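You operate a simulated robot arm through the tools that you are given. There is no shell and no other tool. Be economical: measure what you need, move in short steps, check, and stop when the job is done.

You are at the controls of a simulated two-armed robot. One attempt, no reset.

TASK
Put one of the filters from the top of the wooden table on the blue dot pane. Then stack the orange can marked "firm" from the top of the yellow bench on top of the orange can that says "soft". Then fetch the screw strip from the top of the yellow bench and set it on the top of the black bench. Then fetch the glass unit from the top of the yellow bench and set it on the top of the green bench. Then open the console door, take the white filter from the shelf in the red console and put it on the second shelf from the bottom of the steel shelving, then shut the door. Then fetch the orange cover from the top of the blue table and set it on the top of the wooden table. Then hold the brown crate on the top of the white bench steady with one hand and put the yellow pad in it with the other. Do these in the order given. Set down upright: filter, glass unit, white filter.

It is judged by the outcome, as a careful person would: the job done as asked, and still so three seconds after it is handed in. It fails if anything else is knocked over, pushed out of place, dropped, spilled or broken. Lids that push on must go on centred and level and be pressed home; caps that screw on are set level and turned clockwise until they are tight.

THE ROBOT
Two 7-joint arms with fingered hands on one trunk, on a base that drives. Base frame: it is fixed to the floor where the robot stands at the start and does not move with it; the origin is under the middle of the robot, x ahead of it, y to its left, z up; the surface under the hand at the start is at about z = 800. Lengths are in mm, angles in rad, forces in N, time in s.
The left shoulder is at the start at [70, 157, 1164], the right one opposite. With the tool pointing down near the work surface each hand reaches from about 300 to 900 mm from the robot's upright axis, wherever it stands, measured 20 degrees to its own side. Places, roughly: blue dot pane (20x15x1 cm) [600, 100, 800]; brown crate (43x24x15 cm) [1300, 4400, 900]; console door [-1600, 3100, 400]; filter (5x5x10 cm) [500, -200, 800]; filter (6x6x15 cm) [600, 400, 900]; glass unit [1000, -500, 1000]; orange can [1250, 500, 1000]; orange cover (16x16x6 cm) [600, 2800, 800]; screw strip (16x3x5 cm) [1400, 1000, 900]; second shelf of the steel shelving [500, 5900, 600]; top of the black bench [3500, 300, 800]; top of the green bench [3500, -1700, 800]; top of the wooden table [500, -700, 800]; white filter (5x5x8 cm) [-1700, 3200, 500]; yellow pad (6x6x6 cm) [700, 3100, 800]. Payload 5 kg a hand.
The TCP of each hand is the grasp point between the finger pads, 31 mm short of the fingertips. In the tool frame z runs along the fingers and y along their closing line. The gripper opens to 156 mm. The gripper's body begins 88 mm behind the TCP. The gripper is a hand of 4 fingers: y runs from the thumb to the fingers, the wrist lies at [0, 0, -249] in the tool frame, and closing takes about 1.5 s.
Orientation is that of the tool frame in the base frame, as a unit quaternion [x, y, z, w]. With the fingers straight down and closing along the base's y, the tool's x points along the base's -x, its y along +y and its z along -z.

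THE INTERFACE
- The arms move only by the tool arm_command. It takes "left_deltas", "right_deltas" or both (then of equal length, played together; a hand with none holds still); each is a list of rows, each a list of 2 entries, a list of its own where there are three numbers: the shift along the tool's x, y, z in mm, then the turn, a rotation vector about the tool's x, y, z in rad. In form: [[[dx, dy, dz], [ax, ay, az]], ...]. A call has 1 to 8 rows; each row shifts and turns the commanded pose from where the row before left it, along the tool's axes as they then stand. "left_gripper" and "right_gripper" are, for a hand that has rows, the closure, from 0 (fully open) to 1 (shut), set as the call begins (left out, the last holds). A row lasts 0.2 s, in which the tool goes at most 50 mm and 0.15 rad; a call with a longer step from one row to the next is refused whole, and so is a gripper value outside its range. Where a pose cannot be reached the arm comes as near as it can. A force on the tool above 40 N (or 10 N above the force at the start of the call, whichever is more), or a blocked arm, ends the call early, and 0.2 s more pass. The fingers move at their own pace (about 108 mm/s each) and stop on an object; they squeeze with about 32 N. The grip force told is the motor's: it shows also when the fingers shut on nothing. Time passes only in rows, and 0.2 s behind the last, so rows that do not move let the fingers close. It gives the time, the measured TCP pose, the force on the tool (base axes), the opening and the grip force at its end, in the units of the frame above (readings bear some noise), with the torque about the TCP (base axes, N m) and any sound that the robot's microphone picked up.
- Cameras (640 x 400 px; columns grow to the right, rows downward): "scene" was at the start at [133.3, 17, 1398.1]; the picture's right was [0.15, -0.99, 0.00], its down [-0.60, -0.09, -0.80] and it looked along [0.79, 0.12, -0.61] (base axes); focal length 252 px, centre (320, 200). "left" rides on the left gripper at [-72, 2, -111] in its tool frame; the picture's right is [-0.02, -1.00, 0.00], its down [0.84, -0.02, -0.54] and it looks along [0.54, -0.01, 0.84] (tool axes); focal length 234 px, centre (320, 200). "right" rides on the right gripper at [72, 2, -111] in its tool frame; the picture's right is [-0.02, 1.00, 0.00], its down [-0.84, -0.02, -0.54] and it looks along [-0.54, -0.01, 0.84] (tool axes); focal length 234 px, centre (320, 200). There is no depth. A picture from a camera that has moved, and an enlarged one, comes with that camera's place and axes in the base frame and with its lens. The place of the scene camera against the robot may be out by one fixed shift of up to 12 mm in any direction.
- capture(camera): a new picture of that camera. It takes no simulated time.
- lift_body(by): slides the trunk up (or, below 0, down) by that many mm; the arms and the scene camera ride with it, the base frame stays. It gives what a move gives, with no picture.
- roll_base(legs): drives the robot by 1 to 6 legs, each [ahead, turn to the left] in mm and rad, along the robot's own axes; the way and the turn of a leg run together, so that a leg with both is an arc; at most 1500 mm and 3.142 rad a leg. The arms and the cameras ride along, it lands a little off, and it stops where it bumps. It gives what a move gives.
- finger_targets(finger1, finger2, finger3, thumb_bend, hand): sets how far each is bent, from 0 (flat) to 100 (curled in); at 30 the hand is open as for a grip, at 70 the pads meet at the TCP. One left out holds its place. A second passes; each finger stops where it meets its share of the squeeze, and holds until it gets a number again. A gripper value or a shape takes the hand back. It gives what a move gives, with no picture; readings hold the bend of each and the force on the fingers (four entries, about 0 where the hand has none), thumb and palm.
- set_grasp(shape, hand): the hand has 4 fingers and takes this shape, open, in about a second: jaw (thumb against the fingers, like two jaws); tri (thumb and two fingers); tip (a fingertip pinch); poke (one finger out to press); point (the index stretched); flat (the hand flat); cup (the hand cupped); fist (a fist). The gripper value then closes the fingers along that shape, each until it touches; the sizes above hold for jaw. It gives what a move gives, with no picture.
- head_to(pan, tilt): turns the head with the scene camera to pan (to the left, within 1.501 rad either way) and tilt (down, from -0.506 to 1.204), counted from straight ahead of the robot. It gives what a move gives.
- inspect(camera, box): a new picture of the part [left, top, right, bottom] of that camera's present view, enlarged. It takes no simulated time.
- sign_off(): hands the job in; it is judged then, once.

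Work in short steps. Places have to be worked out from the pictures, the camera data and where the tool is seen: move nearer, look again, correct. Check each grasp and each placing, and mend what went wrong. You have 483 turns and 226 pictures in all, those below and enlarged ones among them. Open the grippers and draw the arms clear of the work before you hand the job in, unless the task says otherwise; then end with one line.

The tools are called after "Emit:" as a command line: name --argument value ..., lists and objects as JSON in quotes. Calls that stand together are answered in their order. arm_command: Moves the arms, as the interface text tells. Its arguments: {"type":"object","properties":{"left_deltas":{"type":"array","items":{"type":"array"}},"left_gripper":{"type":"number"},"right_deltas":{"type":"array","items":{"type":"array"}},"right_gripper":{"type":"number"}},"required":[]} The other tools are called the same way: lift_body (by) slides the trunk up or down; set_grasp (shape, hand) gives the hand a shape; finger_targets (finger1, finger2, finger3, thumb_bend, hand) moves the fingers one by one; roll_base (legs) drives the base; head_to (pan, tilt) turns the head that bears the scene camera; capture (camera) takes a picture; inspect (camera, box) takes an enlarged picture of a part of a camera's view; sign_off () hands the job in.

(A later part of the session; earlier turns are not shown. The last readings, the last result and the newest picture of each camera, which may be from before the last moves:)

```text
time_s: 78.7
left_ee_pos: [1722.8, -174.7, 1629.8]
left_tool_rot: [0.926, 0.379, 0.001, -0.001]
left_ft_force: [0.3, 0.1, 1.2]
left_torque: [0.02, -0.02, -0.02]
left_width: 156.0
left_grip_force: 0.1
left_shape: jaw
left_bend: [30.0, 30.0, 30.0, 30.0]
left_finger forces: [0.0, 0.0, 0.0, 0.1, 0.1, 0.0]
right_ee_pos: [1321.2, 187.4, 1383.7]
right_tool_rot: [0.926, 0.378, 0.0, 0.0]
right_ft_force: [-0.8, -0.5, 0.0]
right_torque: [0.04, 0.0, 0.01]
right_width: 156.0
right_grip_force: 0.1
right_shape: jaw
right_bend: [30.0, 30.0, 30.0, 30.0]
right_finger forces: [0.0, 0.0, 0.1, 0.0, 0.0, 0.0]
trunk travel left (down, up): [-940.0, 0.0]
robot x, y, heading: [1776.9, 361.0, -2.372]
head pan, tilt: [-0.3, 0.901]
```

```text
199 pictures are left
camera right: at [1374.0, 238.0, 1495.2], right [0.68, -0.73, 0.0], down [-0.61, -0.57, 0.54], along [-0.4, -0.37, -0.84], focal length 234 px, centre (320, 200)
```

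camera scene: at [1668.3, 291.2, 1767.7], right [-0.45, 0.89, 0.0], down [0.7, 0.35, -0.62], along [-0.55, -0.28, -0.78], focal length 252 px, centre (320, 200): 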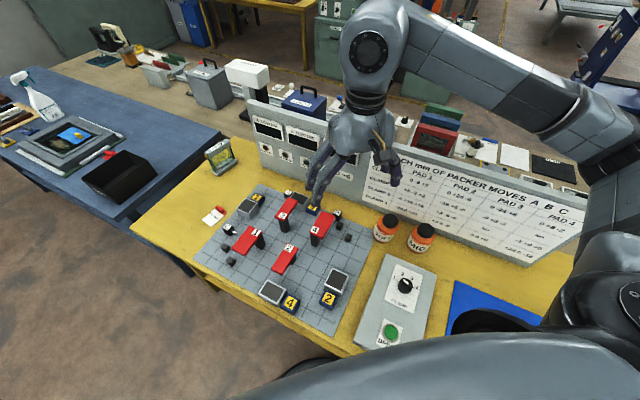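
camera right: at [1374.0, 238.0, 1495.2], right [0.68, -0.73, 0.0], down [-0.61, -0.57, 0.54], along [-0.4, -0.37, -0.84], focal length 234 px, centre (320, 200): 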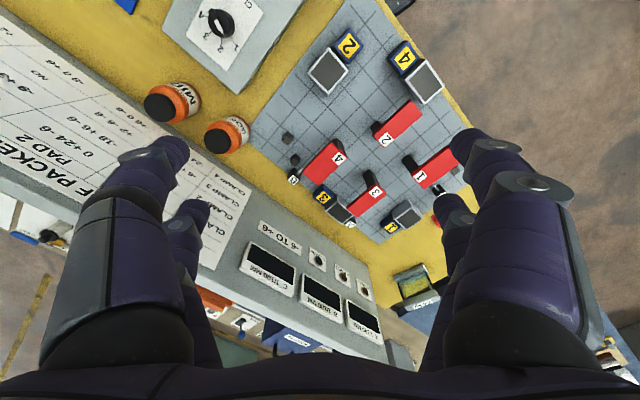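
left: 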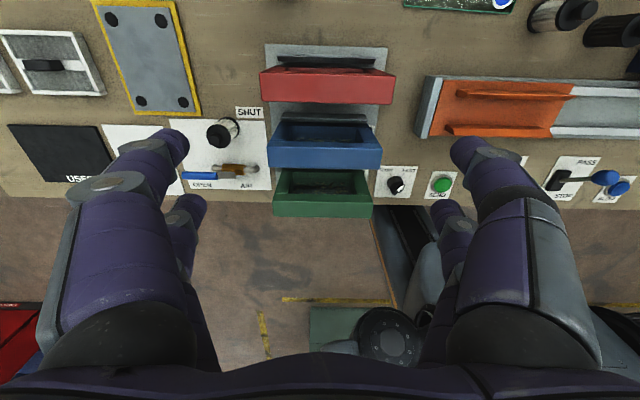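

The base bumped the bench edge; I back off a little and turn to face it squarely.

Emit:
roll_base --legs '[[-40, 0], [0, -0.77]]'

Emit:
capture --camera "scene"

Emit:
capture --camera "right"

```text
time_s: 81.6
left_ee_pos: [1400.5, 35.2, 1630.1]
left_tool_rot: [1.0, 0.006, 0.0, -0.001]
left_ft_force: [-0.2, -0.8, 0.2]
left_torque: [0.0, 0.0, -0.01]
left_width: 155.8
left_grip_force: 0.3
left_shape: jaw
left_bend: [30.0, 30.0, 30.0, 30.0]
left_finger forces: [0.1, 0.1, 0.0, 0.0, 0.0, 0.0]
right_ee_pos: [1360.4, 573.7, 1384.5]
right_tool_rot: [1.0, 0.007, 0.0, 0.001]
right_ft_force: [-0.2, -0.8, -0.4]
right_torque: [0.03, 0.02, -0.03]
right_width: 155.8
right_grip_force: 0.0
right_shape: jaw
right_bend: [30.0, 30.0, 30.0, 30.0]
right_finger forces: [0.0, 0.0, 0.0, 0.0, 0.0, 0.0]
trunk travel left (down, up): [-940.0, 0.0]
robot x, y, heading: [1807.6, 383.8, -3.137]
head pan, tilt: [-0.3, 0.901]
```

```text
198 pictures are left
camera scene: at [1679.8, 408.5, 1767.8], right [0.29, 0.96, 0.0], down [0.75, -0.23, -0.62], along [-0.59, 0.18, -0.78], focal length 252 px, centre (320, 200)
```

scene: 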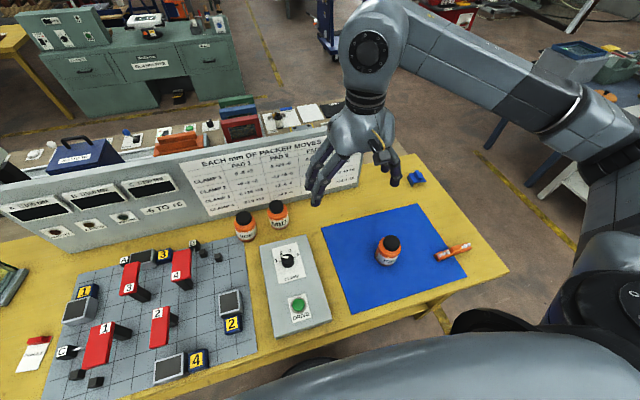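

```text
197 pictures are left
camera right: at [1432.4, 574.4, 1496.0], right [-0.01, -1.0, 0.0], down [-0.84, 0.01, 0.55], along [-0.55, 0.01, -0.84], focal length 234 px, centre (320, 200)
```

right: 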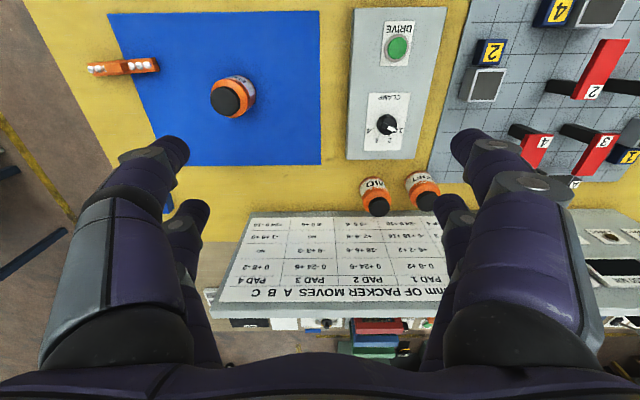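

FIRM's lid triangulates to about [1354,752,1025]. I move the right hand above it.

Emit:
arm_command --right_deltas '[[[-1, -25, 30], [0, 0, 0]], [[-1, -25, 30], [0, 0, 0]], [[-1, -25, 30], [0, 0, 0]], [[-1, -25, 30], [0, 0, 0]], [[-1, -26, 30], [0, 0, 0]], [[-1, -26, 30], [0, 0, 0]], [[0, -26, 30], [0, 0, 0]], [[0, 0, 0], [0, 0, 0]]]'

Emit:
capture --camera "right"

Emit:
inspect --camera "scene" --box '[310, 160, 510, 285]'

```text
time_s: 83.4
left_ee_pos: [1400.2, 37.7, 1630.6]
left_tool_rot: [1.0, 0.008, 0.0, 0.001]
left_ft_force: [-1.1, -0.3, -0.6]
left_torque: [-0.01, 0.0, 0.0]
left_width: 156.0
left_grip_force: 0.0
left_shape: jaw
left_bend: [30.0, 30.0, 30.0, 30.0]
left_finger forces: [0.0, 0.0, 0.0, 0.0, 0.0, 0.1]
right_ee_pos: [1351.6, 755.7, 1173.9]
right_tool_rot: [1.0, 0.006, -0.002, 0.0]
right_ft_force: [0.3, 0.0, -0.1]
right_torque: [0.0, -0.01, -0.01]
right_width: 155.8
right_grip_force: 0.0
right_shape: jaw
right_bend: [30.0, 30.0, 30.0, 30.0]
right_finger forces: [0.0, 0.1, 0.0, 0.1, 0.0, 0.0]
trunk travel left (down, up): [-940.0, 0.0]
robot x, y, heading: [1806.0, 387.4, -3.137]
head pan, tilt: [-0.3, 0.901]
```

```text
196 pictures are left
camera right: at [1424.4, 754.8, 1285.5], right [-0.01, -1.0, 0.0], down [-0.84, 0.01, 0.55], along [-0.55, 0.01, -0.84], focal length 234 px, centre (320, 200)
```

right: 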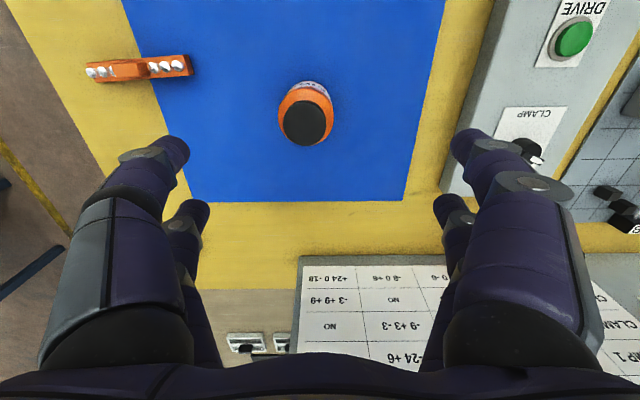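

```text
3.20 times, centred on (410, 222) of scene
camera zoom: at [1680.4, 411.4, 1767.8], right [0.29, 0.96, 0.0], down [0.75, -0.23, -0.62], along [-0.59, 0.18, -0.78], focal length 806 px, centre (32, 128)
```

zoom: 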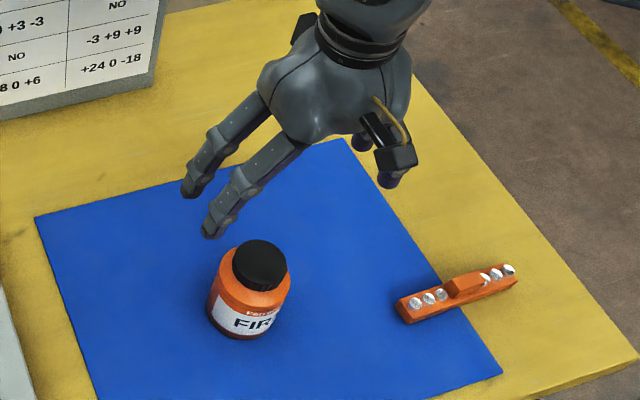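

A refined fix puts the lid at about [1344,773,987]. I lower to z≈1070 and check again.

Emit:
arm_command --right_deltas '[[[-3, -8, 35], [0, 0, 0]], [[-3, -8, 35], [0, 0, 0]], [[-1, -1, 34], [0, 0, 0]], [[0, 0, 0], [0, 0, 0]]]'

Emit:
capture --camera "right"

Emit:
inspect --camera "scene" --box '[310, 160, 510, 285]'

```text
time_s: 84.4
left_ee_pos: [1401.1, 36.1, 1631.2]
left_tool_rot: [1.0, 0.006, 0.0, 0.0]
left_ft_force: [0.0, -0.3, 0.3]
left_torque: [0.0, -0.04, -0.02]
left_width: 155.7
left_grip_force: 0.1
left_shape: jaw
left_bend: [30.0, 30.0, 30.0, 30.0]
left_finger forces: [0.0, 0.0, 0.0, 0.0, 0.1, 0.0]
right_ee_pos: [1343.8, 768.2, 1069.6]
right_tool_rot: [1.0, 0.005, -0.001, -0.001]
right_ft_force: [0.7, -0.3, 0.1]
right_torque: [0.02, 0.05, 0.01]
right_width: 155.9
right_grip_force: 0.1
right_shape: jaw
right_bend: [30.0, 30.0, 30.0, 30.0]
right_finger forces: [0.1, 0.0, 0.0, 0.0, 0.1, 0.0]
trunk travel left (down, up): [-940.0, 0.0]
robot x, y, heading: [1806.1, 386.3, -3.134]
head pan, tilt: [-0.3, 0.901]
```

```text
194 pictures are left
camera right: at [1415.7, 768.9, 1181.5], right [-0.01, -1.0, 0.0], down [-0.84, 0.01, 0.55], along [-0.55, 0.01, -0.84], focal length 234 px, centre (320, 200)
```

right: 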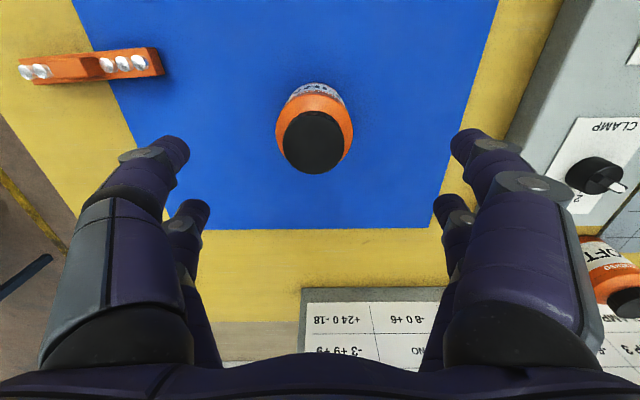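

```text
3.20 times, centred on (410, 222) of scene
camera zoom: at [1680.5, 410.2, 1767.9], right [0.29, 0.96, 0.0], down [0.75, -0.23, -0.62], along [-0.59, 0.18, -0.78], focal length 806 px, centre (32, 128)
```

zoom: 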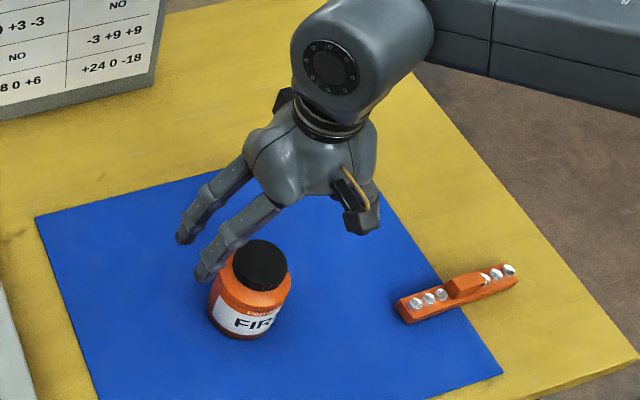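

The can is at about [1346,775]. I descend so that the fingers sit at mid-body.

Emit:
arm_command --right_deltas '[[[2, -7, 30], [0, 0, 0]], [[0, 0, 35], [0, 0, 0]], [[0, 0, 35], [0, 0, 0]], [[0, 0, 25], [0, 0, 0]], [[0, 0, 15], [0, 0, 0]], [[0, 0, 0], [0, 0, 0]]]'

Emit:
capture --camera "right"

Emit:
inspect --camera "scene" --box '[310, 160, 510, 285]'

```text
time_s: 85.8
left_ee_pos: [1400.9, 37.1, 1630.8]
left_tool_rot: [1.0, 0.007, 0.0, 0.0]
left_ft_force: [0.0, 0.6, -1.1]
left_torque: [0.01, 0.01, 0.0]
left_width: 155.9
left_grip_force: 0.2
left_shape: jaw
left_bend: [30.0, 30.0, 30.0, 30.0]
left_finger forces: [0.1, 0.0, 0.0, 0.0, 0.0, 0.0]
right_ee_pos: [1346.3, 777.1, 928.7]
right_tool_rot: [1.0, 0.006, 0.0, -0.001]
right_ft_force: [0.9, -0.1, -0.4]
right_torque: [0.03, 0.0, 0.01]
right_width: 156.0
right_grip_force: 0.1
right_shape: jaw
right_bend: [30.0, 30.0, 30.0, 30.0]
right_finger forces: [0.0, 0.0, 0.0, 0.0, 0.0, 0.1]
trunk travel left (down, up): [-940.0, 0.0]
robot x, y, heading: [1807.2, 385.6, -3.136]
head pan, tilt: [-0.3, 0.901]
```

```text
192 pictures are left
camera right: at [1418.1, 777.3, 1040.6], right [-0.01, -1.0, 0.0], down [-0.84, 0.01, 0.55], along [-0.55, 0.01, -0.84], focal length 234 px, centre (320, 200)
```

right: 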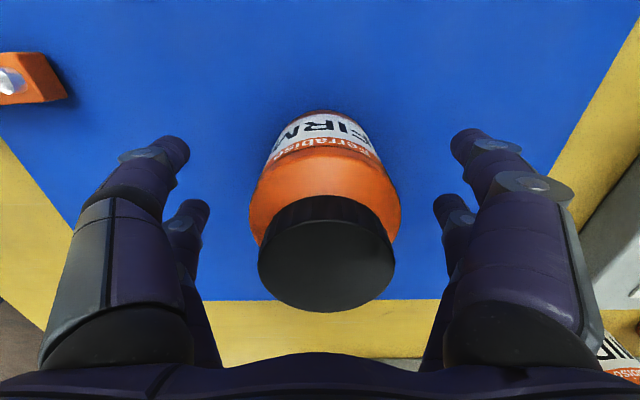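

```text
3.20 times, centred on (410, 222) of scene
camera zoom: at [1680.2, 410.7, 1767.8], right [0.29, 0.96, 0.0], down [0.75, -0.23, -0.62], along [-0.59, 0.18, -0.78], focal length 806 px, centre (32, 128)
```

zoom: 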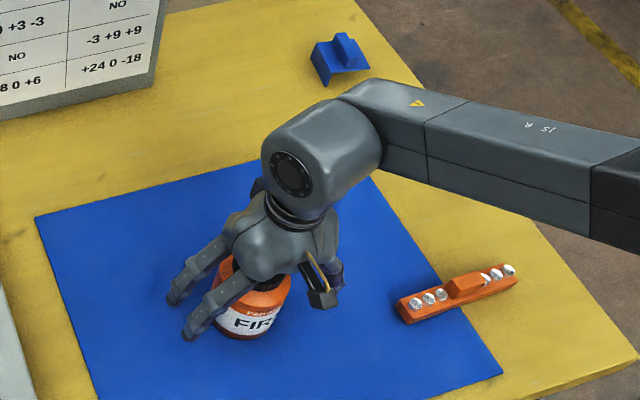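

Lid top is about z=970 and bench about z=862. I lower another 12 mm to grip the straight wall, then close.

Emit:
arm_command --right_deltas '[[[0, 2, 12], [0, 0, 0]], [[0, 0, 0], [0, 0, 0]], [[0, 0, 0], [0, 0, 0]]]'

Emit:
arm_command --right_deltas '[[[0, 0, 0], [0, 0, 0]], [[0, 0, 0], [0, 0, 0]], [[0, 0, 0], [0, 0, 0]], [[0, 0, 0], [0, 0, 0]], [[0, 0, 0], [0, 0, 0]], [[0, 0, 0], [0, 0, 0]], [[0, 0, 0], [0, 0, 0]], [[0, 0, 0], [0, 0, 0]]]' --right_gripper 1.0

Emit:
capture --camera "right"

```text
time_s: 86.6
left_ee_pos: [1401.3, 36.4, 1631.4]
left_tool_rot: [1.0, 0.007, 0.0, 0.0]
left_ft_force: [0.4, -0.8, 0.0]
left_torque: [0.03, 0.01, -0.02]
left_width: 155.9
left_grip_force: 0.0
left_shape: jaw
left_bend: [30.0, 30.0, 30.0, 30.0]
left_finger forces: [0.0, 0.1, 0.0, 0.0, 0.0, 0.0]
right_ee_pos: [1346.5, 773.9, 918.9]
right_tool_rot: [1.0, 0.005, 0.0, -0.001]
right_ft_force: [1.0, 0.8, -0.3]
right_torque: [-0.02, -0.03, 0.01]
right_width: 156.2
right_grip_force: 0.0
right_shape: jaw
right_bend: [30.0, 30.0, 30.0, 30.0]
right_finger forces: [0.0, 0.0, 0.1, 0.0, 0.1, 0.1]
trunk travel left (down, up): [-940.0, 0.0]
robot x, y, heading: [1805.9, 384.9, -3.14]
head pan, tilt: [-0.3, 0.901]
```

```text
time_s: 88.4
left_ee_pos: [1400.8, 37.4, 1632.0]
left_tool_rot: [1.0, 0.006, 0.001, 0.0]
left_ft_force: [0.3, 0.5, -0.3]
left_torque: [0.01, 0.01, -0.02]
left_width: 155.9
left_grip_force: 0.0
left_shape: jaw
left_bend: [30.0, 30.0, 30.0, 30.0]
left_finger forces: [0.0, 0.0, 0.1, 0.0, 0.0, 0.0]
right_ee_pos: [1347.3, 775.5, 917.0]
right_tool_rot: [1.0, 0.006, 0.0, 0.001]
right_ft_force: [-0.1, -0.4, 0.5]
right_torque: [-0.01, -0.05, -0.01]
right_width: 56.2
right_grip_force: 31.9
right_shape: jaw
right_bend: [74.0, 73.0, 73.0, 70.0]
right_finger forces: [29.6, 31.0, 29.8, 0.1, 24.7, 0.0]
trunk travel left (down, up): [-940.0, 0.0]
robot x, y, heading: [1806.3, 382.8, -3.14]
head pan, tilt: [-0.3, 0.901]
```

```text
190 pictures are left
camera right: at [1417.9, 775.3, 1028.9], right [-0.01, -1.0, 0.0], down [-0.84, 0.01, 0.55], along [-0.55, 0.01, -0.84], focal length 234 px, centre (320, 200)
```

right: 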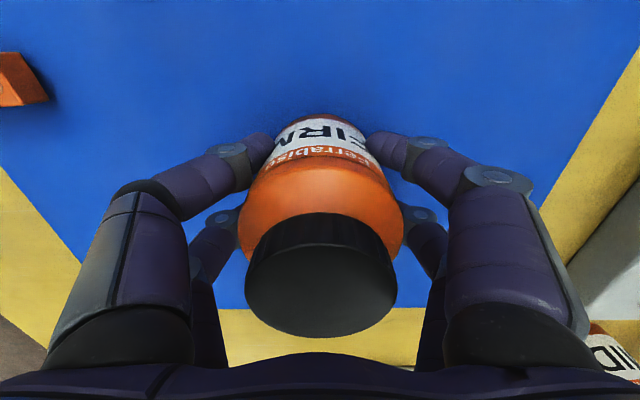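

FIRM is firmly held (56 mm grip). I lift it straight up and take zooms of SOFT.

Emit:
arm_command --right_deltas '[[[0, 0, -30], [0, 0, 0]], [[0, 0, -45], [0, 0, 0]], [[0, 0, -45], [0, 0, 0]], [[0, 0, -45], [0, 0, 0]], [[0, 0, -45], [0, 0, 0]], [[0, 0, -45], [0, 0, 0]], [[0, 0, 0], [0, 0, 0]]]'

Emit:
capture --camera "right"

Emit:
inspect --camera "scene" --box '[200, 170, 328, 250]'

```text
time_s: 90.0
left_ee_pos: [1400.5, 37.2, 1631.3]
left_tool_rot: [1.0, 0.007, 0.001, 0.0]
left_ft_force: [-0.6, 0.0, -0.3]
left_torque: [-0.03, -0.01, 0.0]
left_width: 155.8
left_grip_force: 0.1
left_shape: jaw
left_bend: [30.0, 30.0, 30.0, 30.0]
left_finger forces: [0.0, 0.0, 0.0, 0.1, 0.0, 0.1]
right_ee_pos: [1344.5, 778.0, 1172.6]
right_tool_rot: [1.0, 0.006, 0.0, 0.001]
right_ft_force: [0.2, 1.0, -2.9]
right_torque: [-0.02, -0.06, -0.01]
right_width: 55.9
right_grip_force: 31.8
right_shape: jaw
right_bend: [74.0, 73.0, 73.0, 70.0]
right_finger forces: [29.2, 31.1, 30.2, 0.0, 25.0, 0.1]
trunk travel left (down, up): [-940.0, 0.0]
robot x, y, heading: [1803.4, 385.3, -3.134]
head pan, tilt: [-0.3, 0.901]
```

```text
189 pictures are left
camera right: at [1416.6, 777.5, 1283.9], right [-0.01, -1.0, 0.0], down [-0.84, 0.01, 0.54], along [-0.54, 0.01, -0.84], focal length 234 px, centre (320, 200)
```

right: 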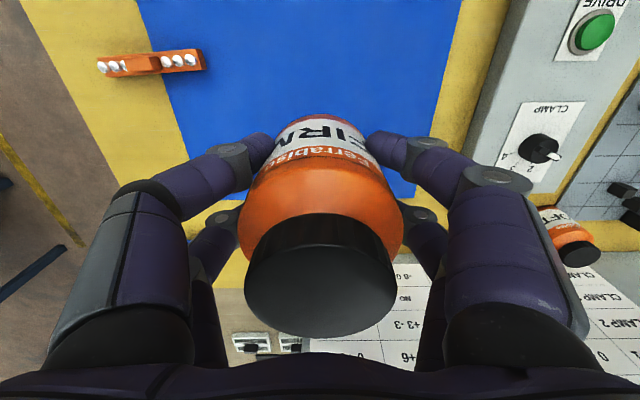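

```text
5.00 times, centred on (264, 210) of scene
camera zoom: at [1679.7, 411.3, 1767.8], right [0.29, 0.96, 0.0], down [0.75, -0.23, -0.62], along [-0.59, 0.18, -0.78], focal length 1260 px, centre (600, 150)
```

zoom: 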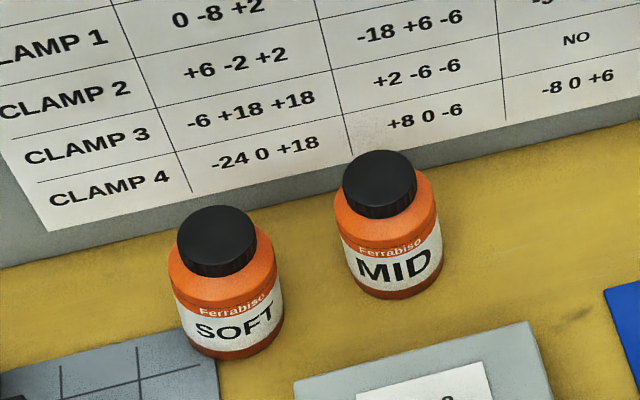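

SOFT is at roughly [1090,290]; the panel face is at x≈985 with its top near z=1220. I carry FIRM high toward SOFT, staying on the robot's side of the panel.

Emit:
arm_command --right_deltas '[[[-16, 41, -4], [0, 0, 0]], [[-20, 41, -4], [0, 0, 0]], [[-20, 41, -4], [0, 0, 0]], [[-20, 41, -4], [0, 0, 0]], [[-20, 41, -4], [0, 0, 0]], [[-20, 41, -4], [0, 0, 0]], [[-20, 41, 0], [0, 0, 0]], [[-20, 41, 0], [0, 0, 0]]]'

Emit:
arm_command --right_deltas '[[[-20, 40, 0], [0, 0, 0]], [[-20, 40, 0], [0, 0, 0]], [[-20, 40, 0], [0, 0, 0]], [[-20, 40, 0], [0, 0, 0]], [[0, 0, 0], [0, 0, 0]]]'

Emit:
capture --camera "right"

Emit:
capture --camera "scene"

```text
time_s: 91.8
left_ee_pos: [1397.8, 35.3, 1628.5]
left_tool_rot: [1.0, 0.007, 0.002, -0.001]
left_ft_force: [0.2, -0.2, -1.1]
left_torque: [0.03, 0.0, 0.0]
left_width: 156.0
left_grip_force: 0.1
left_shape: jaw
left_bend: [30.0, 30.0, 30.0, 30.0]
left_finger forces: [0.0, 0.0, 0.1, 0.1, 0.0, 0.1]
right_ee_pos: [1195.3, 443.0, 1199.0]
right_tool_rot: [1.0, 0.006, 0.0, 0.0]
right_ft_force: [-0.2, -0.6, -3.1]
right_torque: [0.05, -0.02, -0.01]
right_width: 55.9
right_grip_force: 32.2
right_shape: jaw
right_bend: [74.0, 73.0, 73.0, 70.0]
right_finger forces: [29.0, 31.4, 30.6, 0.0, 26.0, 0.0]
trunk travel left (down, up): [-940.0, 0.0]
robot x, y, heading: [1807.5, 384.0, -3.135]
head pan, tilt: [-0.3, 0.901]
```

```text
time_s: 93.0
left_ee_pos: [1400.2, 36.0, 1631.4]
left_tool_rot: [1.0, 0.007, 0.001, -0.001]
left_ft_force: [-0.2, 0.2, 0.6]
left_torque: [0.04, -0.02, 0.03]
left_width: 156.0
left_grip_force: 0.0
left_shape: jaw
left_bend: [30.0, 30.0, 30.0, 30.0]
left_finger forces: [0.0, 0.0, 0.1, 0.0, 0.0, 0.1]
right_ee_pos: [1115.3, 285.1, 1195.7]
right_tool_rot: [1.0, 0.006, 0.0, -0.001]
right_ft_force: [0.9, 0.3, -3.3]
right_torque: [-0.01, -0.02, -0.02]
right_width: 55.9
right_grip_force: 31.9
right_shape: jaw
right_bend: [74.0, 73.0, 73.0, 70.0]
right_finger forces: [29.3, 31.8, 30.9, 0.1, 26.0, 0.0]
trunk travel left (down, up): [-940.0, 0.0]
robot x, y, heading: [1809.5, 386.4, -3.137]
head pan, tilt: [-0.3, 0.901]
```

```text
187 pictures are left
camera right: at [1187.3, 285.5, 1307.2], right [-0.01, -1.0, 0.0], down [-0.84, 0.01, 0.55], along [-0.55, 0.01, -0.84], focal length 234 px, centre (320, 200)
```

right: 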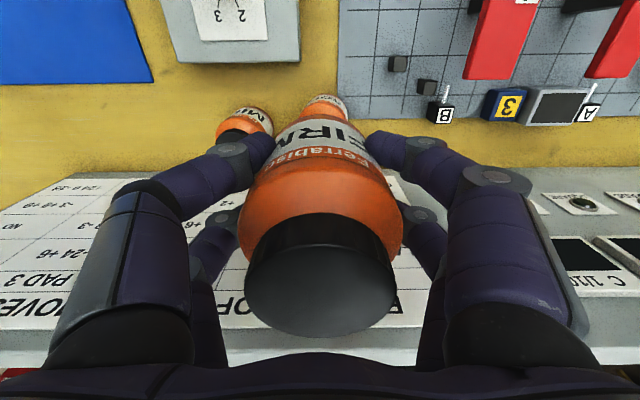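

```text
186 pictures are left
camera scene: at [1679.4, 409.9, 1767.8], right [0.29, 0.96, 0.0], down [0.75, -0.23, -0.62], along [-0.59, 0.18, -0.78], focal length 252 px, centre (320, 200)
```

scene: 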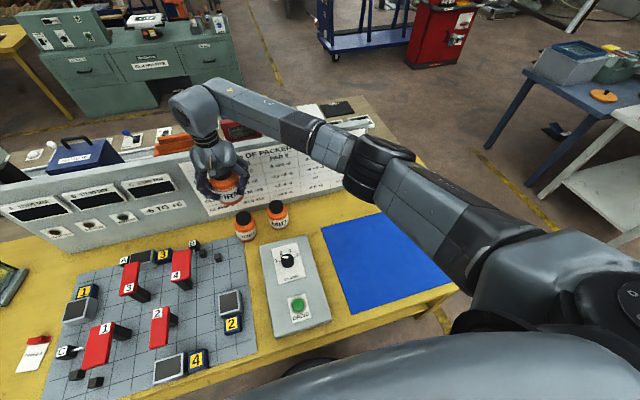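

SOFT appears at about [1084,278]. I rise 150 mm straight above it to see its lid past the held can and confirm.

Emit:
arm_command --right_deltas '[[[0, 7, -48], [0, 0, 0]], [[0, 0, -48], [0, 0, 0]], [[-15, 0, -46], [0, 0, 0]], [[-17, 0, -8], [0, 0, 0]], [[0, 0, 0], [0, 0, 0]]]'

Emit:
inspect --camera "right" --box '[240, 50, 400, 150]'

```text
time_s: 94.2
left_ee_pos: [1400.8, 36.6, 1631.2]
left_tool_rot: [1.0, 0.007, 0.001, -0.001]
left_ft_force: [0.0, -0.2, 0.6]
left_torque: [0.0, 0.01, -0.01]
left_width: 155.8
left_grip_force: 0.1
left_shape: jaw
left_bend: [30.0, 30.0, 30.0, 30.0]
left_finger forces: [0.0, 0.0, 0.0, 0.0, 0.0, 0.0]
right_ee_pos: [1085.0, 277.1, 1348.6]
right_tool_rot: [1.0, 0.006, 0.0, 0.0]
right_ft_force: [-0.4, -0.2, -2.6]
right_torque: [0.0, -0.06, -0.02]
right_width: 55.7
right_grip_force: 32.2
right_shape: jaw
right_bend: [74.0, 73.0, 73.0, 70.0]
right_finger forces: [29.8, 32.4, 31.2, 0.0, 25.7, 0.0]
trunk travel left (down, up): [-940.0, 0.0]
robot x, y, heading: [1803.3, 384.8, -3.133]
head pan, tilt: [-0.3, 0.901]
```

```text
4.00 times, centred on (320, 100) of right
camera zoom: at [1156.3, 276.9, 1459.4], right [-0.01, -1.0, 0.0], down [-0.84, 0.01, 0.55], along [-0.54, 0.01, -0.84], focal length 937 px, centre (320, 600)
```

zoom: 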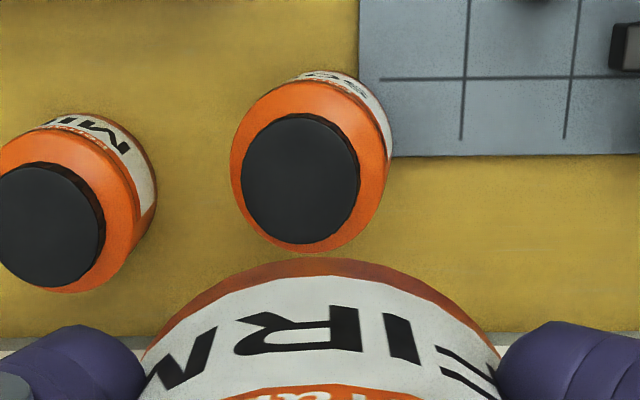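

SOFT's lid centre resolves to [1084,285.5]. I shift 8 mm and descend to about 40 mm above it.

Emit:
arm_command --right_deltas '[[[0, -8.5, 20], [0, 0, 0]], [[0, 0, 45], [0, 0, 0]], [[0, 0, 45], [0, 0, 0]], [[0, 0, 45], [0, 0, 0]], [[0, 0, 45], [0, 0, 0]], [[0, 0, 40], [0, 0, 0]], [[0, 0, 30], [0, 0, 0]], [[0, 0, 0], [0, 0, 0]]]'

Emit:
inspect --camera "scene" --box '[160, 140, 320, 240]'

Emit:
capture --camera "right"

```text
time_s: 96.0
left_ee_pos: [1401.4, 37.0, 1631.0]
left_tool_rot: [1.0, 0.006, 0.0, 0.0]
left_ft_force: [0.4, -0.4, 0.3]
left_torque: [-0.01, -0.01, 0.03]
left_width: 155.9
left_grip_force: 0.0
left_shape: jaw
left_bend: [30.0, 30.0, 30.0, 30.0]
left_finger forces: [0.0, 0.0, 0.1, 0.0, 0.0, 0.0]
right_ee_pos: [1081.4, 285.5, 1078.5]
right_tool_rot: [1.0, 0.006, 0.0, 0.0]
right_ft_force: [-0.7, 0.1, -2.5]
right_torque: [0.02, -0.03, 0.01]
right_width: 55.5
right_grip_force: 32.2
right_shape: jaw
right_bend: [74.0, 73.0, 73.0, 70.0]
right_finger forces: [30.4, 32.7, 31.2, 0.0, 25.4, 0.0]
trunk travel left (down, up): [-940.0, 0.0]
robot x, y, heading: [1807.9, 389.1, -3.135]
head pan, tilt: [-0.3, 0.901]
```

```text
4.00 times, centred on (240, 190) of scene
camera zoom: at [1679.7, 411.0, 1767.8], right [0.29, 0.96, 0.0], down [0.75, -0.23, -0.62], along [-0.59, 0.18, -0.78], focal length 1008 px, centre (640, 240)
```

zoom: 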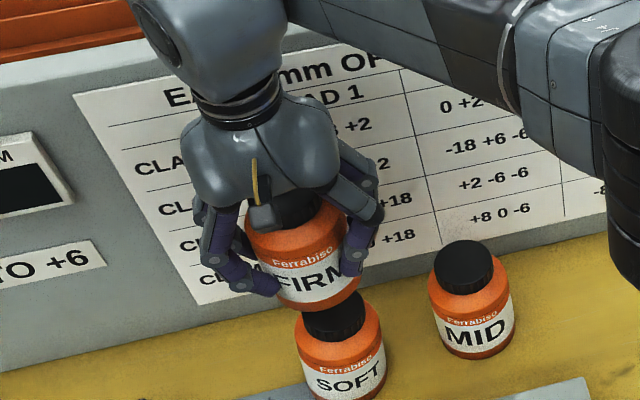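

```text
183 pictures are left
camera right: at [1154.0, 285.5, 1190.7], right [-0.01, -1.0, 0.0], down [-0.84, 0.01, 0.55], along [-0.55, 0.01, -0.84], focal length 234 px, centre (320, 200)
```

right: 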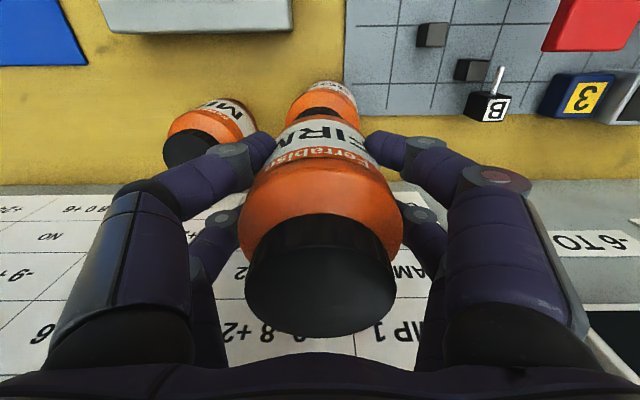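

Alignment looks right. I shift x by +3 and go down another 33 mm, then look closely.

Emit:
arm_command --right_deltas '[[[3, 0, 18], [0, 0, 0]], [[0, 0, 15], [0, 0, 0]], [[0, 0, 0], [0, 0, 0]], [[0, 0, 0], [0, 0, 0]]]'

Emit:
inspect --camera "scene" --box '[200, 170, 296, 230]'

Emit:
inspect --camera "right" --box '[240, 50, 400, 150]'

```text
time_s: 97.0
left_ee_pos: [1400.2, 37.4, 1631.0]
left_tool_rot: [1.0, 0.007, 0.001, 0.0]
left_ft_force: [0.5, -0.8, -0.4]
left_torque: [0.02, 0.02, 0.01]
left_width: 155.8
left_grip_force: 0.1
left_shape: jaw
left_bend: [30.0, 30.0, 30.0, 30.0]
left_finger forces: [0.0, 0.0, 0.0, 0.0, 0.0, 0.0]
right_ee_pos: [1087.4, 285.7, 1046.2]
right_tool_rot: [1.0, 0.006, -0.001, 0.0]
right_ft_force: [0.5, -0.6, -3.2]
right_torque: [0.0, -0.02, 0.03]
right_width: 55.5
right_grip_force: 31.9
right_shape: jaw
right_bend: [74.0, 73.0, 73.0, 70.0]
right_finger forces: [30.4, 32.8, 31.2, 0.0, 25.4, 0.0]
trunk travel left (down, up): [-940.0, 0.0]
robot x, y, heading: [1806.7, 388.4, -3.137]
head pan, tilt: [-0.3, 0.901]
```

```text
6.67 times, centred on (248, 200) of scene
camera zoom: at [1679.6, 410.8, 1767.8], right [0.29, 0.96, 0.0], down [0.75, -0.23, -0.62], along [-0.59, 0.18, -0.78], focal length 1679 px, centre (800, 200)
```

zoom: 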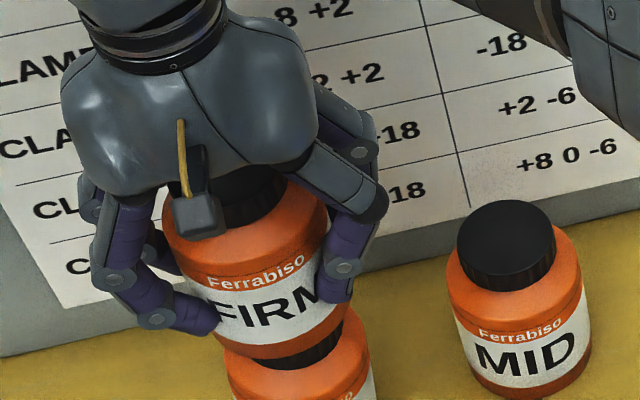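

```text
4.00 times, centred on (320, 100) of right
camera zoom: at [1158.0, 286.0, 1158.0], right [-0.01, -1.0, 0.0], down [-0.84, 0.01, 0.55], along [-0.55, 0.01, -0.84], focal length 937 px, centre (320, 600)
```

zoom: 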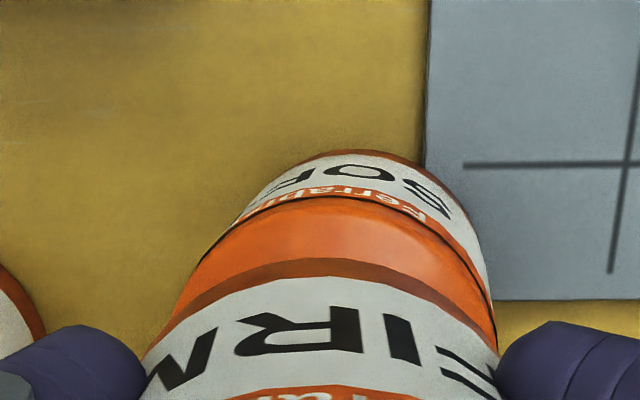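

FIRM is aligned within a few mm, well inside the lid's support. I creep down until contact.

Emit:
arm_command --right_deltas '[[[-2, 1, 3], [0, 0, 0]], [[0, 0, 3], [0, 0, 0]], [[0, 0, 3], [0, 0, 0]], [[0, 0, 3], [0, 0, 0]], [[0, 0, 0], [0, 0, 0]]]'

```text
time_s: 98.2
left_ee_pos: [1404.5, 39.4, 1632.3]
left_tool_rot: [1.0, 0.007, -0.001, 0.0]
left_ft_force: [0.0, 0.6, -0.2]
left_torque: [-0.02, -0.01, 0.01]
left_width: 156.1
left_grip_force: 0.1
left_shape: jaw
left_bend: [30.0, 30.0, 30.0, 30.0]
left_finger forces: [0.0, 0.0, 0.0, 0.1, 0.1, 0.0]
right_ee_pos: [1086.6, 284.3, 1037.8]
right_tool_rot: [1.0, 0.006, -0.003, 0.002]
right_ft_force: [-4.2, 1.2, 28.3]
right_torque: [-0.76, 0.26, -0.07]
right_width: 55.9
right_grip_force: 31.6
right_shape: jaw
right_bend: [74.0, 74.0, 73.0, 70.0]
right_finger forces: [32.4, 39.5, 36.2, 0.0, 28.8, 0.1]
trunk travel left (down, up): [-940.0, 0.0]
robot x, y, heading: [1806.4, 381.1, -3.135]
head pan, tilt: [-0.3, 0.901]
```

Contact came with an off-centre torque, so I ease up 5 mm and look at it.

Emit:
arm_command --right_deltas '[[[0, 0, -5], [0, 0, 0]], [[0, 0, 0], [0, 0, 0]], [[0, 0, 0], [0, 0, 0]]]'

Emit:
inspect --camera "scene" --box '[200, 170, 296, 230]'

Emit:
inspect --camera "right" --box '[240, 50, 400, 150]'

```text
time_s: 99.0
left_ee_pos: [1403.4, 37.8, 1631.8]
left_tool_rot: [1.0, 0.007, 0.0, 0.0]
left_ft_force: [-0.4, -0.6, 0.1]
left_torque: [-0.01, 0.01, -0.02]
left_width: 155.9
left_grip_force: 0.1
left_shape: jaw
left_bend: [30.0, 30.0, 30.0, 30.0]
left_finger forces: [0.0, 0.0, 0.1, 0.1, 0.0, 0.0]
right_ee_pos: [1088.5, 285.7, 1039.9]
right_tool_rot: [1.0, 0.006, -0.001, 0.0]
right_ft_force: [-3.2, -0.7, 13.7]
right_torque: [-0.38, 0.26, -0.08]
right_width: 55.9
right_grip_force: 32.4
right_shape: jaw
right_bend: [74.0, 74.0, 73.0, 70.0]
right_finger forces: [32.4, 39.1, 35.9, 0.0, 28.1, 0.0]
trunk travel left (down, up): [-940.0, 0.0]
robot x, y, heading: [1802.6, 387.2, -3.136]
head pan, tilt: [-0.3, 0.901]
```

```text
6.67 times, centred on (248, 200) of scene
camera zoom: at [1682.3, 410.5, 1767.9], right [0.29, 0.96, 0.0], down [0.75, -0.23, -0.62], along [-0.6, 0.18, -0.78], focal length 1679 px, centre (800, 200)
```

zoom: 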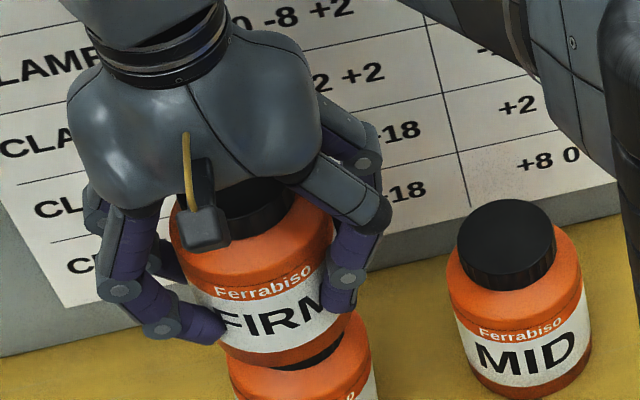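

```text
4.00 times, centred on (320, 100) of right
camera zoom: at [1159.8, 285.5, 1150.0], right [-0.01, -1.0, 0.0], down [-0.84, 0.01, 0.55], along [-0.55, 0.01, -0.84], focal length 937 px, centre (320, 600)
```

zoom: 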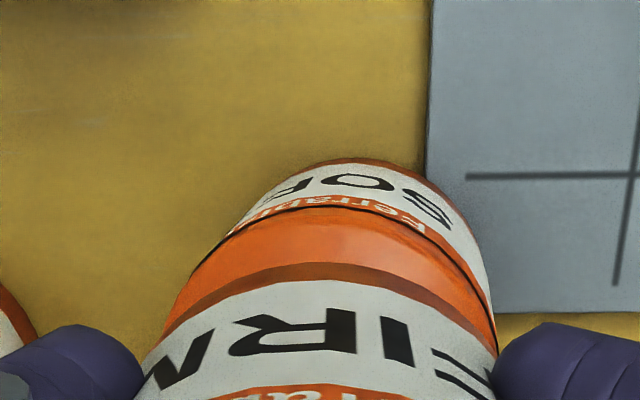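

FIRM seems slightly tilted in the grip (its -y side low). I raise 4 mm, roll the hand by -0.05 rad about x, and touch down again to compare the torque.

Emit:
arm_command --right_deltas '[[[-2, 0, -4], [0, 0, 0]], [[0, 0, 0], [-0.05, 0, 0]], [[0, 0, 0], [0, 0, 0]]]'

Emit:
arm_command --right_deltas '[[[0, 0, 2], [0, 0, 0]], [[0, 0, 2], [0, 0, 0]], [[0, 0, 0], [0, 0, 0]], [[0, 0, 0], [0, 0, 0]]]'

Emit:
inspect --camera "scene" --box '[200, 170, 296, 230]'

```text
time_s: 99.8
left_ee_pos: [1400.8, 38.3, 1629.7]
left_tool_rot: [1.0, 0.007, 0.001, 0.0]
left_ft_force: [-0.2, -0.3, -0.6]
left_torque: [-0.03, 0.02, -0.03]
left_width: 155.9
left_grip_force: 0.1
left_shape: jaw
left_bend: [30.0, 30.0, 30.0, 30.0]
left_finger forces: [0.0, 0.1, 0.1, 0.1, 0.0, 0.0]
right_ee_pos: [1084.4, 285.6, 1042.4]
right_tool_rot: [1.0, 0.006, 0.001, 0.026]
right_ft_force: [-0.4, 0.5, -2.2]
right_torque: [-0.05, -0.05, 0.04]
right_width: 55.9
right_grip_force: 31.9
right_shape: jaw
right_bend: [74.0, 74.0, 73.0, 70.0]
right_finger forces: [33.2, 36.4, 34.9, 0.0, 27.5, 0.1]
trunk travel left (down, up): [-940.0, 0.0]
robot x, y, heading: [1803.2, 386.7, -3.14]
head pan, tilt: [-0.3, 0.901]
```

```text
time_s: 100.8
left_ee_pos: [1400.2, 37.0, 1630.6]
left_tool_rot: [1.0, 0.007, 0.0, 0.0]
left_ft_force: [-0.5, -0.3, -0.1]
left_torque: [-0.01, 0.0, -0.03]
left_width: 156.0
left_grip_force: 0.0
left_shape: jaw
left_bend: [30.0, 30.0, 30.0, 30.0]
left_finger forces: [0.1, 0.1, 0.0, 0.1, 0.0, 0.1]
right_ee_pos: [1084.2, 283.7, 1037.4]
right_tool_rot: [1.0, 0.006, -0.001, 0.025]
right_ft_force: [1.0, 0.5, 0.0]
right_torque: [-0.06, -0.02, -0.02]
right_width: 55.6
right_grip_force: 31.7
right_shape: jaw
right_bend: [74.0, 74.0, 73.0, 70.0]
right_finger forces: [33.3, 36.4, 34.8, 0.0, 27.7, 0.0]
trunk travel left (down, up): [-940.0, 0.0]
robot x, y, heading: [1804.3, 388.0, -3.139]
head pan, tilt: [-0.3, 0.901]
```

```text
6.67 times, centred on (248, 200) of scene
camera zoom: at [1680.1, 410.6, 1767.9], right [0.29, 0.96, 0.0], down [0.75, -0.23, -0.62], along [-0.59, 0.18, -0.78], focal length 1679 px, centre (800, 200)
```

zoom: 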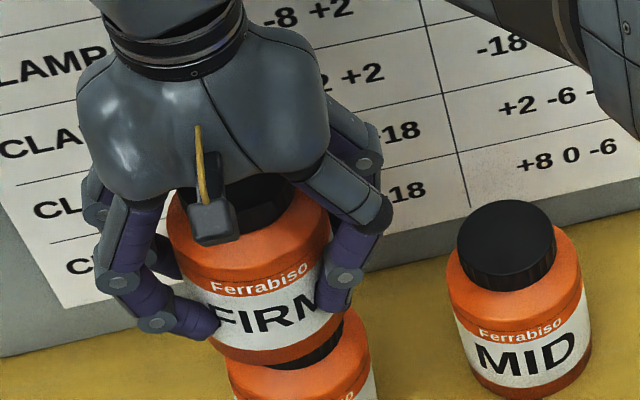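

Contact is gentler now. In the scene view FIRM sits about 3–4 mm toward -y of SOFT's lid, so I lift 2 mm, shift, and lower again.

Emit:
arm_command --right_deltas '[[[0, 0, -3], [0, 0, 0]], [[0, -3, 0], [0, 0, 0]], [[0, 0, 3], [0, 0, 0]], [[0, 0, 1.5], [0, 0, 0]], [[0, 0, 0], [0, 0, 0]], [[0, 0, 0], [0, 0, 0]]]'

```text
time_s: 102.2
left_ee_pos: [1401.2, 38.1, 1631.3]
left_tool_rot: [1.0, 0.007, 0.0, 0.0]
left_ft_force: [0.0, 0.7, -0.6]
left_torque: [0.0, -0.02, 0.0]
left_width: 155.9
left_grip_force: 0.1
left_shape: jaw
left_bend: [30.0, 30.0, 30.0, 30.0]
left_finger forces: [0.1, 0.0, 0.0, 0.1, 0.1, 0.1]
right_ee_pos: [1086.0, 287.9, 1038.2]
right_tool_rot: [1.0, 0.006, -0.001, 0.026]
right_ft_force: [-0.8, 0.8, 9.7]
right_torque: [-0.25, 0.08, -0.01]
right_width: 55.8
right_grip_force: 31.9
right_shape: jaw
right_bend: [74.0, 74.0, 73.0, 70.0]
right_finger forces: [33.0, 37.0, 35.1, 0.0, 27.7, 0.0]
trunk travel left (down, up): [-940.0, 0.0]
robot x, y, heading: [1805.2, 386.0, -3.134]
head pan, tilt: [-0.3, 0.901]
```

The torque arm fell from -28 to about -17 mm. I roll another -0.03 rad to level it further.

Emit:
arm_command --right_deltas '[[[0, 0, -3], [0, 0, 0]], [[0, 0, 0], [-0.03, 0, 0]], [[0, 0, 2.5], [0, 0, 0]], [[0, 0, 1], [0, 0, 0]], [[0, 0, 0], [0, 0, 0]], [[0, 0, 0], [0, 0, 0]]]'

Emit:
inspect --camera "scene" --box '[200, 170, 296, 230]'

Emit:
inspect --camera "right" --box '[240, 50, 400, 150]'

```text
time_s: 103.6
left_ee_pos: [1401.8, 38.5, 1631.4]
left_tool_rot: [1.0, 0.008, -0.001, 0.001]
left_ft_force: [-0.1, 0.2, 0.3]
left_torque: [0.01, 0.0, 0.03]
left_width: 156.0
left_grip_force: 0.1
left_shape: jaw
left_bend: [30.0, 30.0, 30.0, 30.0]
left_finger forces: [0.1, 0.0, 0.0, 0.1, 0.0, 0.0]
right_ee_pos: [1084.1, 288.0, 1037.4]
right_tool_rot: [0.999, 0.006, -0.001, 0.041]
right_ft_force: [-1.2, 0.8, 6.6]
right_torque: [-0.13, 0.01, -0.01]
right_width: 55.8
right_grip_force: 31.9
right_shape: jaw
right_bend: [74.0, 74.0, 73.0, 70.0]
right_finger forces: [33.2, 36.7, 35.1, 0.0, 27.8, 0.1]
trunk travel left (down, up): [-940.0, 0.0]
robot x, y, heading: [1805.9, 384.1, -3.134]
head pan, tilt: [-0.3, 0.901]
```

```text
6.67 times, centred on (248, 200) of scene
camera zoom: at [1681.1, 411.4, 1768.0], right [0.29, 0.96, 0.0], down [0.75, -0.23, -0.62], along [-0.59, 0.18, -0.78], focal length 1679 px, centre (800, 200)
```

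zoom: 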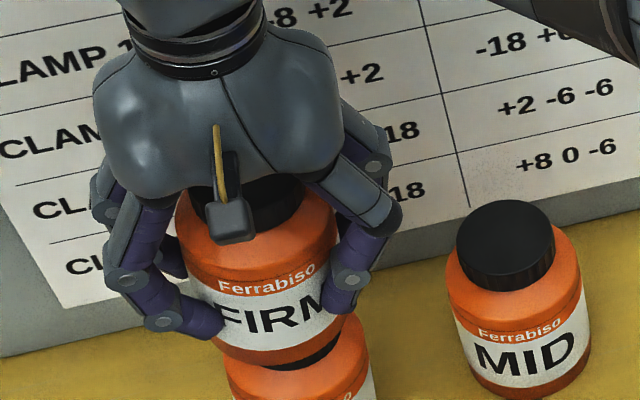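

```text
4.00 times, centred on (320, 100) of right
camera zoom: at [1156.4, 296.6, 1147.8], right [-0.01, -1.0, 0.08], down [-0.84, 0.05, 0.54], along [-0.55, -0.06, -0.84], focal length 937 px, centre (320, 600)
```

zoom: 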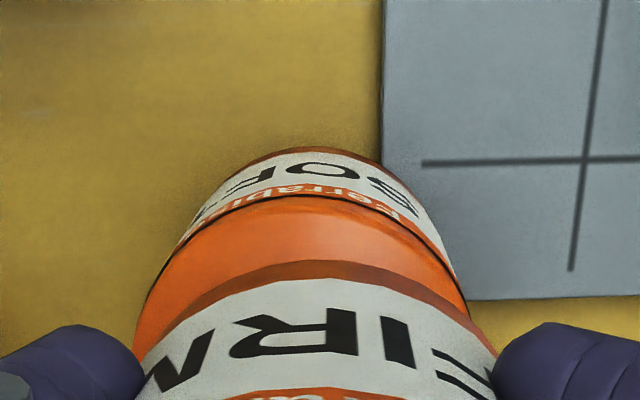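

FIRM now sits level and near-coaxial on SOFT with light load. I release.

Emit:
arm_command --right_deltas '[[[0, 0, -1], [0, 0, 0]], [[0, 0, 0], [0, 0, 0]], [[0, 0, 0], [0, 0, 0]], [[0, 0, 0], [0, 0, 0]], [[0, 0, 0], [0, 0, 0]], [[0, 0, 0], [0, 0, 0]], [[0, 0, 0], [0, 0, 0]]]' --right_gripper 0.0

Emit:
inspect --camera "scene" --box '[180, 160, 308, 240]'

Emit:
capture --camera "right"

```text
time_s: 105.2
left_ee_pos: [1401.2, 37.3, 1631.0]
left_tool_rot: [1.0, 0.007, 0.0, 0.0]
left_ft_force: [0.2, -0.7, -0.1]
left_torque: [0.03, 0.0, 0.01]
left_width: 155.8
left_grip_force: 0.0
left_shape: jaw
left_bend: [30.0, 30.0, 30.0, 30.0]
left_finger forces: [0.0, 0.0, 0.0, 0.0, 0.0, 0.0]
right_ee_pos: [1085.8, 286.5, 1036.8]
right_tool_rot: [0.999, 0.006, -0.001, 0.04]
right_ft_force: [-0.1, 0.1, 0.0]
right_torque: [-0.01, -0.02, 0.0]
right_width: 155.8
right_grip_force: 0.0
right_shape: jaw
right_bend: [30.0, 30.0, 30.0, 30.0]
right_finger forces: [0.0, 0.1, 0.0, 0.0, 0.1, 0.0]
trunk travel left (down, up): [-940.0, 0.0]
robot x, y, heading: [1806.0, 385.3, -3.14]
head pan, tilt: [-0.3, 0.901]
```

```text
5.00 times, centred on (244, 200) of scene
camera zoom: at [1680.6, 410.7, 1767.9], right [0.29, 0.96, 0.0], down [0.75, -0.23, -0.62], along [-0.59, 0.18, -0.78], focal length 1260 px, centre (700, 200)
```

zoom: 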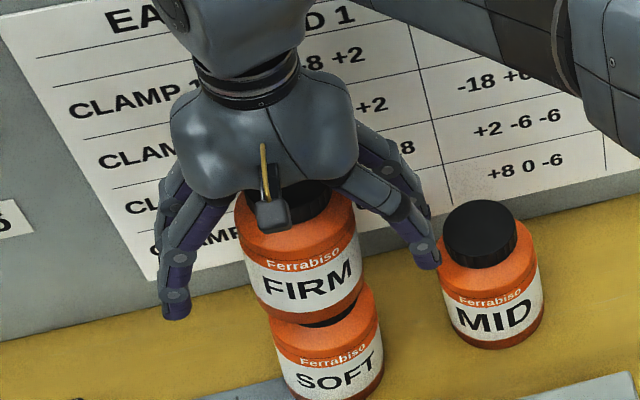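

```text
174 pictures are left
camera right: at [1156.4, 296.5, 1147.9], right [-0.01, -1.0, 0.08], down [-0.84, 0.05, 0.54], along [-0.54, -0.06, -0.84], focal length 234 px, centre (320, 200)
```

right: 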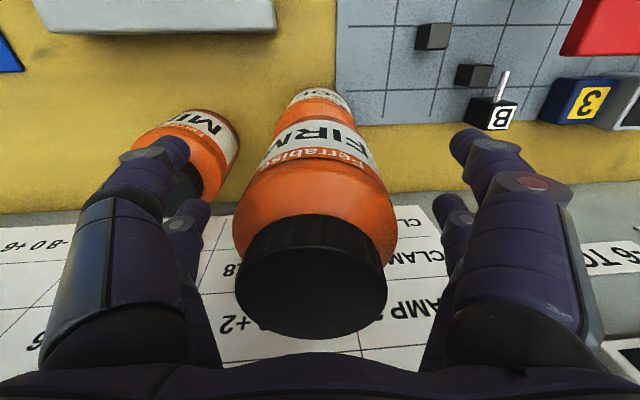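

The stack stands well. I rise straight up, correcting for the tilt, then level the hand.

Emit:
arm_command --right_deltas '[[[0, 3.2, -40], [0, 0, 0]], [[0, 3.5, -44], [0, 0, 0]], [[0, 3.5, -44], [0, 0, 0]], [[0, 3.5, -44], [0, 0, 0]], [[0, 3.5, -44], [0, 0, 0]], [[0, 0, -44], [0.08, 0, 0]], [[40, 0, -20], [0, 0, 0]], [[0, 0, 0], [0, 0, 0]]]'

Emit:
inspect --camera "scene" --box '[180, 160, 308, 240]'

```text
time_s: 107.0
left_ee_pos: [1400.7, 39.6, 1632.6]
left_tool_rot: [1.0, 0.007, 0.0, 0.001]
left_ft_force: [-0.4, 0.6, 0.4]
left_torque: [0.02, 0.02, -0.03]
left_width: 155.8
left_grip_force: 0.1
left_shape: jaw
left_bend: [30.0, 30.0, 30.0, 30.0]
left_finger forces: [0.0, 0.1, 0.1, 0.0, 0.0, 0.0]
right_ee_pos: [1123.4, 293.2, 1317.0]
right_tool_rot: [1.0, 0.006, -0.001, 0.002]
right_ft_force: [0.0, 0.6, -0.6]
right_torque: [-0.03, -0.01, -0.02]
right_width: 155.9
right_grip_force: 0.0
right_shape: jaw
right_bend: [30.0, 30.0, 30.0, 30.0]
right_finger forces: [0.0, 0.1, 0.0, 0.0, 0.0, 0.0]
trunk travel left (down, up): [-940.0, 0.0]
robot x, y, heading: [1804.0, 385.0, -3.136]
head pan, tilt: [-0.3, 0.901]
```

```text
5.00 times, centred on (244, 200) of scene
camera zoom: at [1680.3, 413.0, 1767.8], right [0.29, 0.96, 0.0], down [0.75, -0.23, -0.62], along [-0.59, 0.18, -0.78], focal length 1260 px, centre (700, 200)
```

zoom: 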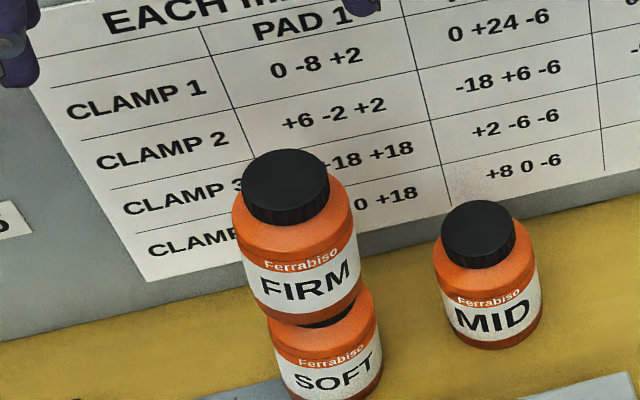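

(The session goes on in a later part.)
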